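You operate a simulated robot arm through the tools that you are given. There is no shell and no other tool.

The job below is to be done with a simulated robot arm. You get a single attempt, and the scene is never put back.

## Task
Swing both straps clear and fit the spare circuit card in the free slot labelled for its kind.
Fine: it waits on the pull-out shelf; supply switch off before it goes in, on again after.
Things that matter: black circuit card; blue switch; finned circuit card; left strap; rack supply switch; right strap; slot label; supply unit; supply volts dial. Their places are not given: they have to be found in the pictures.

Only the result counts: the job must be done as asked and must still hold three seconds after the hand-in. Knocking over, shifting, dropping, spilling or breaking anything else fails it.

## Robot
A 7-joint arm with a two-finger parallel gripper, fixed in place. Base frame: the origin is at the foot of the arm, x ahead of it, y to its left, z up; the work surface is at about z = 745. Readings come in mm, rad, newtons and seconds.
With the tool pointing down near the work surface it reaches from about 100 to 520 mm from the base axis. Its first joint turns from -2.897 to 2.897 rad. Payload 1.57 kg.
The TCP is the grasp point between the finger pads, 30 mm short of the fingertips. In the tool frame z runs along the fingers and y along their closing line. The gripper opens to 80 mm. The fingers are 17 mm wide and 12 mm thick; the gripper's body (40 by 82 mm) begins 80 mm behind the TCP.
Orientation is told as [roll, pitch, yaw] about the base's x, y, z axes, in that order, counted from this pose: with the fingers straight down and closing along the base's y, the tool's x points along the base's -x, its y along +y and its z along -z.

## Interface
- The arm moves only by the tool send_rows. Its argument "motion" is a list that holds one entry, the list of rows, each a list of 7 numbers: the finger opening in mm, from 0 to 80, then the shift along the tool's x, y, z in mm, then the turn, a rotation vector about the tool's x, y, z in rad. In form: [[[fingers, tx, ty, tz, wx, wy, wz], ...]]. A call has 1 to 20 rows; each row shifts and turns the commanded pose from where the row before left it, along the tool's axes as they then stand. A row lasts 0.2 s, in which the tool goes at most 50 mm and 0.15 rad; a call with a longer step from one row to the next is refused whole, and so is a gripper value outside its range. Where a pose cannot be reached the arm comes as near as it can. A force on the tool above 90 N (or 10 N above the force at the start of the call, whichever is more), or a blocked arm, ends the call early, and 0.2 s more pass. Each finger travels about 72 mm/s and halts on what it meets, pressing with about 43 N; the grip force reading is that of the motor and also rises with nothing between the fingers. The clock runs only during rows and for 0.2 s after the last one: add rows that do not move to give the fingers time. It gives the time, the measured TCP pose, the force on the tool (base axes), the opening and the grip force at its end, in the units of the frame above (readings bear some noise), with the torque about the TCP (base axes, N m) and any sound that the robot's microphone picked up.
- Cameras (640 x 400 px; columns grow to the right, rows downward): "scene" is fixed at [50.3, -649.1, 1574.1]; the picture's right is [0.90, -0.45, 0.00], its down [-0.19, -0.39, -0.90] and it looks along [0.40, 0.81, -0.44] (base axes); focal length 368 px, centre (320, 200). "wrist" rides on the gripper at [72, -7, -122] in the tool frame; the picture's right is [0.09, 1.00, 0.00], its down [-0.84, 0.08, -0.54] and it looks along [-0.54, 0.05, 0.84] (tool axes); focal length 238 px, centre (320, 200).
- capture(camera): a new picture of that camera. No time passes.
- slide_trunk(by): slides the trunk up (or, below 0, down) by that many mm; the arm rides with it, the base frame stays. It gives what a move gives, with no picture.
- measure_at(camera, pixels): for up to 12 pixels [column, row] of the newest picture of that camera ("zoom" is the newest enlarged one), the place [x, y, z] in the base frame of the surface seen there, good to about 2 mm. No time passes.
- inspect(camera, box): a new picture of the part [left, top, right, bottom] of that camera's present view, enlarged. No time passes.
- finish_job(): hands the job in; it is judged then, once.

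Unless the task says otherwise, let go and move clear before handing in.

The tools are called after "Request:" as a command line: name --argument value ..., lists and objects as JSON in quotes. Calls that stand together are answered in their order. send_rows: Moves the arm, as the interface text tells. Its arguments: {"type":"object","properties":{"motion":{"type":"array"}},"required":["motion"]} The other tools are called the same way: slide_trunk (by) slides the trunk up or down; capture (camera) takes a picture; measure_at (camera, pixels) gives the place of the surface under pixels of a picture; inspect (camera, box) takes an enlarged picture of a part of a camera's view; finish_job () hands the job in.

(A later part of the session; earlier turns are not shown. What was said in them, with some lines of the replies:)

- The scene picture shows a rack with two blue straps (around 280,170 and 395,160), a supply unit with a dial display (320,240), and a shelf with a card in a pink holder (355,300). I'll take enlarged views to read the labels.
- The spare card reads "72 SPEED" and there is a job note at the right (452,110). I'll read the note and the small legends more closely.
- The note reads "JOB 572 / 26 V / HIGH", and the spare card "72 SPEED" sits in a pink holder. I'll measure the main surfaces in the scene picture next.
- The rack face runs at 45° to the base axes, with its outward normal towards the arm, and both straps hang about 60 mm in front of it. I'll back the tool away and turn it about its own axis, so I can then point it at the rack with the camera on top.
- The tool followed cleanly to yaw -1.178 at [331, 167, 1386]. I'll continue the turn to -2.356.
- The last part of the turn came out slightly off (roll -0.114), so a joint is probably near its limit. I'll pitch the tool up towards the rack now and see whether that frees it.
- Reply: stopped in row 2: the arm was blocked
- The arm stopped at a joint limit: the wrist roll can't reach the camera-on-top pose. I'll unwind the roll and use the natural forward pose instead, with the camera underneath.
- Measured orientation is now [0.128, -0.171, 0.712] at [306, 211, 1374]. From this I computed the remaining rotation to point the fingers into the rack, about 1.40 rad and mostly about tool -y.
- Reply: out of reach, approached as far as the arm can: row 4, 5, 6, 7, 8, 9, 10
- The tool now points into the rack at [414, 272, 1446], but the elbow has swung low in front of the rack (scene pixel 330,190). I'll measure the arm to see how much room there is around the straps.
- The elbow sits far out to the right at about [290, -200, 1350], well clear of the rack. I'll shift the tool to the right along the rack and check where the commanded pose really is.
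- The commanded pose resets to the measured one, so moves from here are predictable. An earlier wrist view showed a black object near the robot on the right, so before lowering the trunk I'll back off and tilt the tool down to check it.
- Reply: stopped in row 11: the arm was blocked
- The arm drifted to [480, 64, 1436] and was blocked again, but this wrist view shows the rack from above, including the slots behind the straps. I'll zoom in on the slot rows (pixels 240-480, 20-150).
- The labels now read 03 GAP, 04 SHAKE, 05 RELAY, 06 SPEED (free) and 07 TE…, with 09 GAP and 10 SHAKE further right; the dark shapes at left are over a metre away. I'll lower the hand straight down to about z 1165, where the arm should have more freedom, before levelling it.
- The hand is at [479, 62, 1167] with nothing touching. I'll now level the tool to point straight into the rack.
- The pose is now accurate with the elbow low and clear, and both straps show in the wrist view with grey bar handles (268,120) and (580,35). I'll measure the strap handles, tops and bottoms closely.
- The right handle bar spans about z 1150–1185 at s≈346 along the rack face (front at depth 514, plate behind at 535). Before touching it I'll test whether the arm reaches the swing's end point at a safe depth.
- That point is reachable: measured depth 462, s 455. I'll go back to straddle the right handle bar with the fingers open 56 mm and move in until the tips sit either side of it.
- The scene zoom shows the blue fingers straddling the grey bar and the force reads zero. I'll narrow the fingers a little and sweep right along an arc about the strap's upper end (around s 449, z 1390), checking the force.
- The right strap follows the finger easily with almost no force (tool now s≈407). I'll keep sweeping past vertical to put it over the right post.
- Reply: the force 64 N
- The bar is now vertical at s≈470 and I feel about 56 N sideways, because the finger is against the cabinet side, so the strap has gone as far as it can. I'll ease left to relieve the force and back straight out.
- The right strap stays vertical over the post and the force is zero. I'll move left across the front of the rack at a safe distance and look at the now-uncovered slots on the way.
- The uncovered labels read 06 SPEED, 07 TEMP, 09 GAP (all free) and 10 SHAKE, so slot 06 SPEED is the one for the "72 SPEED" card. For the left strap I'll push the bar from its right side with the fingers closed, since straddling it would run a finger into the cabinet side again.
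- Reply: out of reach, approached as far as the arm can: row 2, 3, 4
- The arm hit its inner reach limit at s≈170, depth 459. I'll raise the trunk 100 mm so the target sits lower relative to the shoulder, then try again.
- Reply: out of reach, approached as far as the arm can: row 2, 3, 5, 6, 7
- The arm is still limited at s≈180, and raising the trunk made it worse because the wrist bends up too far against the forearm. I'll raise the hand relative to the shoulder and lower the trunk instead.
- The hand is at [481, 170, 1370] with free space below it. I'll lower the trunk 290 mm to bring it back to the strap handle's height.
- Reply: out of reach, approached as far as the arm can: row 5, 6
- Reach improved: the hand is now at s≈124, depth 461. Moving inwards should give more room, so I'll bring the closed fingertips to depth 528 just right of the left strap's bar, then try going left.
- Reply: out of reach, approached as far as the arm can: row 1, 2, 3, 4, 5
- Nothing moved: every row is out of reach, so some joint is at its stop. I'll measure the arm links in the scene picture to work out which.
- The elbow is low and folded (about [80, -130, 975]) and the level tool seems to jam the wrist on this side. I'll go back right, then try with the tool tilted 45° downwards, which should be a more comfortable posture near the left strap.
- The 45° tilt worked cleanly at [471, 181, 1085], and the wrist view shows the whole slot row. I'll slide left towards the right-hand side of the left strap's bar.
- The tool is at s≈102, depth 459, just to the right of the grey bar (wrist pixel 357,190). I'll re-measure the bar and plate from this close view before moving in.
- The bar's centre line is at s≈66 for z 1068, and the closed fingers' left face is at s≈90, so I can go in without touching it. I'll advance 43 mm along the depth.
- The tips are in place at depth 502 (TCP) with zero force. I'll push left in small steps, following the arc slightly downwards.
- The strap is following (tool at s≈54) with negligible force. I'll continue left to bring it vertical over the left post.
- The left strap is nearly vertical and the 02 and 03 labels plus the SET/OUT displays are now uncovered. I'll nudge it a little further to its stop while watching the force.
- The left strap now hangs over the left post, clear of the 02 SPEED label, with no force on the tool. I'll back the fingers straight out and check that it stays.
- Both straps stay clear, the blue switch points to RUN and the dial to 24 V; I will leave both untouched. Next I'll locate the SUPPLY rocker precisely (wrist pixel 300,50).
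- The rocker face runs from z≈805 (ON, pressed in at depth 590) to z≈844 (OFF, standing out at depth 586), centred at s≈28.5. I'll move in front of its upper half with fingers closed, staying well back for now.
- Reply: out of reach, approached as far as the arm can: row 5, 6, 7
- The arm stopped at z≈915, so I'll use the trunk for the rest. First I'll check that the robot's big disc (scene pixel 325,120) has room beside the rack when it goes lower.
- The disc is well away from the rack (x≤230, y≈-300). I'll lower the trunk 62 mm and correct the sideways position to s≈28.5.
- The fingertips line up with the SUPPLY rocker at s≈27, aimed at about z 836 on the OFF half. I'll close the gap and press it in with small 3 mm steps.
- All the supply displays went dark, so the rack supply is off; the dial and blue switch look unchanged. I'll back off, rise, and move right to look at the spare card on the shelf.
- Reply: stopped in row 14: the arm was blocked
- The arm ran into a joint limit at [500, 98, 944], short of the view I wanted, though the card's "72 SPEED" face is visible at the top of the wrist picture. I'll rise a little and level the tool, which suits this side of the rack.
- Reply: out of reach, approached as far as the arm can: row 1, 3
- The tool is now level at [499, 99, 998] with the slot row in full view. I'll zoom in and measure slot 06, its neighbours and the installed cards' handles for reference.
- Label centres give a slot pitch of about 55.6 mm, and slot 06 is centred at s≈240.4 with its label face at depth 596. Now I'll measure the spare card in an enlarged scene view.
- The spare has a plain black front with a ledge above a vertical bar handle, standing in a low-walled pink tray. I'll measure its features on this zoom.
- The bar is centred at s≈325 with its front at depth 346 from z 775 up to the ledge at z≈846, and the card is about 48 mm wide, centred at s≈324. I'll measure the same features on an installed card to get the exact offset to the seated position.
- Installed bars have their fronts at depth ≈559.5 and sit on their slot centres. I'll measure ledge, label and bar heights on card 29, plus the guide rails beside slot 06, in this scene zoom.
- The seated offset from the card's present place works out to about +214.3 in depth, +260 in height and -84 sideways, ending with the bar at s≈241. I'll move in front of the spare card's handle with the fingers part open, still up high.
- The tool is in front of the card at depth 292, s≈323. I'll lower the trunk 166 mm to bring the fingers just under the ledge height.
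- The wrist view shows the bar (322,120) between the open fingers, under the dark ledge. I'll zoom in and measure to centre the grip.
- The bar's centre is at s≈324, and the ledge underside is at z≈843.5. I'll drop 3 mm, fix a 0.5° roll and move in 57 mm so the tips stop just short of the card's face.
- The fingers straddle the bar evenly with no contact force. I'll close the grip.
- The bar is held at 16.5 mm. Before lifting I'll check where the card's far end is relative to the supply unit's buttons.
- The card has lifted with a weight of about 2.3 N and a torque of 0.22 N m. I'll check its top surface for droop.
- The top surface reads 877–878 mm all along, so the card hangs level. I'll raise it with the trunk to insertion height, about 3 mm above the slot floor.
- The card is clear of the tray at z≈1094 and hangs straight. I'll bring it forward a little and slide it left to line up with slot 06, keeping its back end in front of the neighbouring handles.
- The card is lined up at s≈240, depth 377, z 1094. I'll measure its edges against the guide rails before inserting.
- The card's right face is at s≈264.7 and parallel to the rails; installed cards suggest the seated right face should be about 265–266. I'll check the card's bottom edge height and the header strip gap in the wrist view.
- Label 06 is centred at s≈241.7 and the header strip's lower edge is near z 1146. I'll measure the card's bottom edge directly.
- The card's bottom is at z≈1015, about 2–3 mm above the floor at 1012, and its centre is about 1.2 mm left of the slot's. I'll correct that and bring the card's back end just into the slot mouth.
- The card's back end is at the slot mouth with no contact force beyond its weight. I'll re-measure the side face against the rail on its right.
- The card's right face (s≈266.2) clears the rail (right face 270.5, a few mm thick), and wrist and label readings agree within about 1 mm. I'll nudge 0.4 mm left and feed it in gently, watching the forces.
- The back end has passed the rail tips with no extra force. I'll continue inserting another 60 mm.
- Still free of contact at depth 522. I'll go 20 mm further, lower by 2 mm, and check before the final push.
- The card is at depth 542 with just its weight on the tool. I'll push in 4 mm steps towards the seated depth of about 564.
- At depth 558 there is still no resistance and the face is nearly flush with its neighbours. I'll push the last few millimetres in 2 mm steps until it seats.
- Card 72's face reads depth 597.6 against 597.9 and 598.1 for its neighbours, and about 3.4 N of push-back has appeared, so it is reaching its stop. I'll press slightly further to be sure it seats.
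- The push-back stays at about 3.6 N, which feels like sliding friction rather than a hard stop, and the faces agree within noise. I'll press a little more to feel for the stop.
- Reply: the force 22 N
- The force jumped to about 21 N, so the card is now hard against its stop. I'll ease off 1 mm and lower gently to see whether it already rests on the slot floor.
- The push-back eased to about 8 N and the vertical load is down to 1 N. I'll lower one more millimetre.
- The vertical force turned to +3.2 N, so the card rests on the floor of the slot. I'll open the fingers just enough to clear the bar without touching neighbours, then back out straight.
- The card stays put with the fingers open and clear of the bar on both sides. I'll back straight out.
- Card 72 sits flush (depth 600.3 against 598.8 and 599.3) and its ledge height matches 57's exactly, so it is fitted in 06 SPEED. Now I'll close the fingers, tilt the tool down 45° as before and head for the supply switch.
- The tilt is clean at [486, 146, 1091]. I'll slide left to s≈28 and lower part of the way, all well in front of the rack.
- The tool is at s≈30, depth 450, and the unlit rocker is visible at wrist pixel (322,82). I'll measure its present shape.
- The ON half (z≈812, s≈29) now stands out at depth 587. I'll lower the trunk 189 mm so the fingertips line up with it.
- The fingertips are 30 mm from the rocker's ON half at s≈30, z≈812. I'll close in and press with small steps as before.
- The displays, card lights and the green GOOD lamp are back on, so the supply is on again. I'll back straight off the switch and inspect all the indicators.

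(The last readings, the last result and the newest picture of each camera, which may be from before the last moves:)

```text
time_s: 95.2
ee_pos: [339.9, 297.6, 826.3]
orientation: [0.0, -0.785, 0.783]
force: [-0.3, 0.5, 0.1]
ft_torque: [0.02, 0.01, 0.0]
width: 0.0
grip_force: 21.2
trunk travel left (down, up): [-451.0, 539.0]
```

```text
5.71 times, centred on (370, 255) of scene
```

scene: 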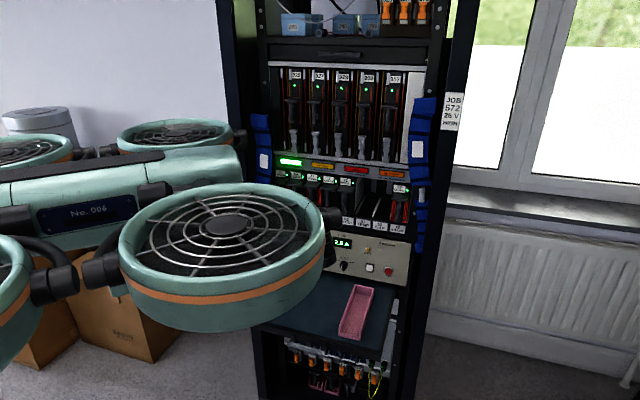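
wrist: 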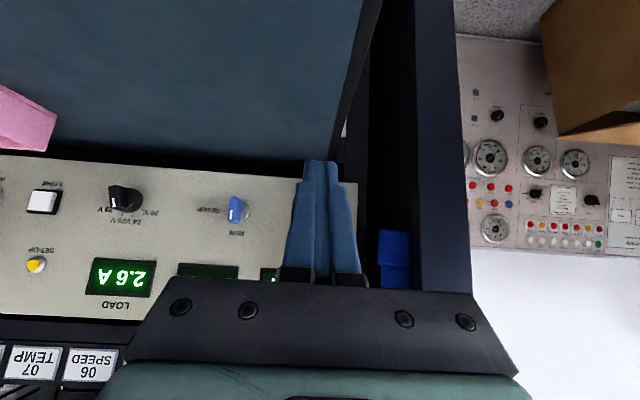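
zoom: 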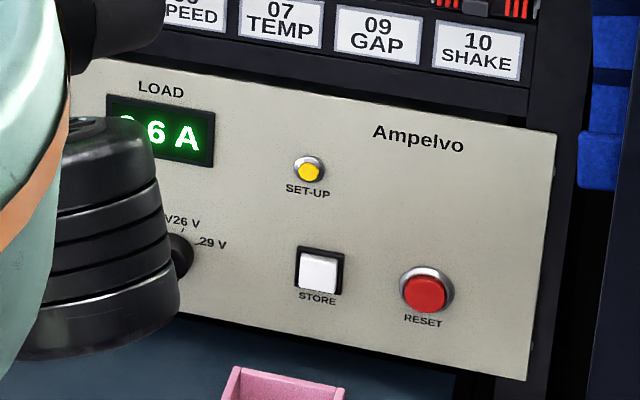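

Card 72's light is green, the GOOD lamp is lit with no fault lamps, and the load rose from 2.5 A to 2.6 A. I'll raise the trunk back along the same free path and make a last check of straps, dial and switches.

Request:
slide_trunk --by 189

Request:
capture --camera "scene"

Request:
capture --camera "wrist"

Request:
inspect --camera "wrist" --box '[0, 20, 420, 290]'

```text
time_s: 97.3
ee_pos: [340.1, 297.2, 1015.4]
orientation: [0.0, -0.785, 0.783]
force: [-0.6, -0.6, -0.7]
ft_torque: [-0.01, -0.01, 0.0]
width: 0.0
grip_force: 21.4
trunk travel left (down, up): [-640.0, 350.0]
```

```text
taken
```

scene: 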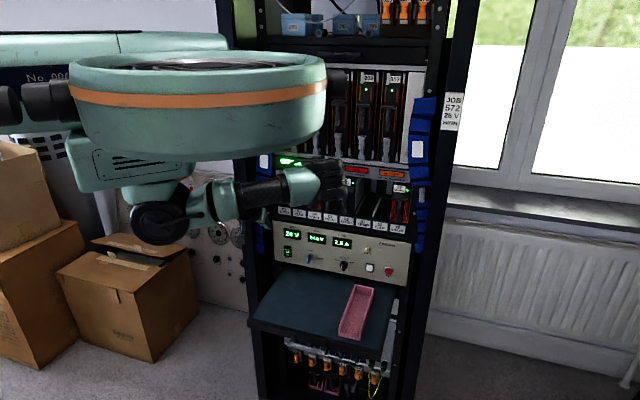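

```text
taken
```

wrist: 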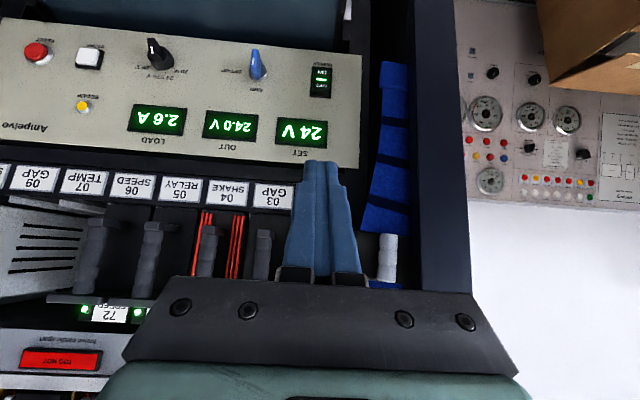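

```text
1.48 times, centred on (210, 155) of wrist
```

zoom: 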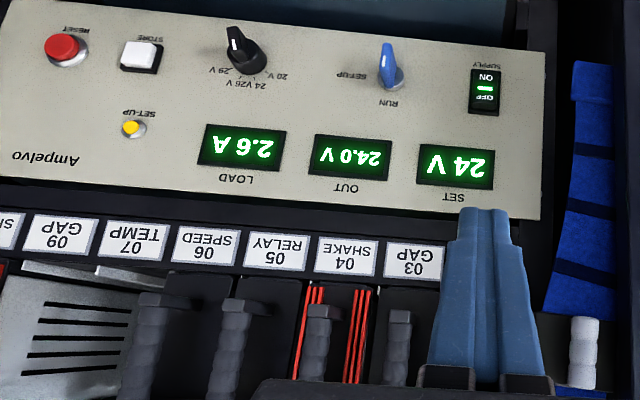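

SET and OUT read 24 V as at the start, the SUPPLY lamp is lit, the blue switch is still at RUN and the dial is unmoved. I'll do one last measurement that both straps clear the slot row.

Request:
measure_at --camera "wrist" --pixels '[[382, 70], [405, 75], [372, 130], [365, 200], [365, 225], [388, 255]]'

Request:
measure_at --scene "x" --camera "scene" --pixels '[[412, 150], [413, 175], [415, 210], [415, 245], [420, 110], [258, 235], [270, 240], [262, 130]]'

```text
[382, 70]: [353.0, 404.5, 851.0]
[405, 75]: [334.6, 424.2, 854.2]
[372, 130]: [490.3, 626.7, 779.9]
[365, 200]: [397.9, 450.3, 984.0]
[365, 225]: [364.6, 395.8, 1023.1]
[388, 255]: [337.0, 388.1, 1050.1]
```

```text
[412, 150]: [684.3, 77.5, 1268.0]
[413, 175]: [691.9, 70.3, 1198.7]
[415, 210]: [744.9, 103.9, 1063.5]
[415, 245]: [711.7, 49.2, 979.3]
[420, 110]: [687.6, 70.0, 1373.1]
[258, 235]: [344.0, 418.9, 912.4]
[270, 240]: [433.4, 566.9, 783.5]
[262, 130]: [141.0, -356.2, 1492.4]
```

Both straps are clear: the left one's right edge is at s≈-22 to -36 and the right one's left edge at s≈429–468, outside the slot row. The card is fitted, the supply is on, and the hand touches nothing, so I'm handing in.

Request:
finish_job

```text
The job is handed in.
```

The spare card "72 SPEED" is fitted in slot 06 SPEED, the only free slot labelled for its kind. I have handed the job in and don't have the verdict yet.

- **Straps:** both are swung clear of the slot row, one over each side post, and stayed there.
- **Supply switch:** I switched it off before the card went in and on again after.
- **Card:** it went in to a firm stop and sits flush with its neighbours within about 1.5 mm. Its light is green, the green GOOD ("all cards sound") lamp is lit, and none of the fault lamps came on. The load reads 2.6 A, up from 2.5 A before.
- **Left alone:** the blue switch is still at RUN and the volts dial at 24 V. A note on the rack reads "JOB 572 / 26 V / HIGH", but you didn't ask for a change of volts, so I didn't make one.

The empty pink tray is still on the pull-out shelf. The hand is in front of the rack, touching nothing.
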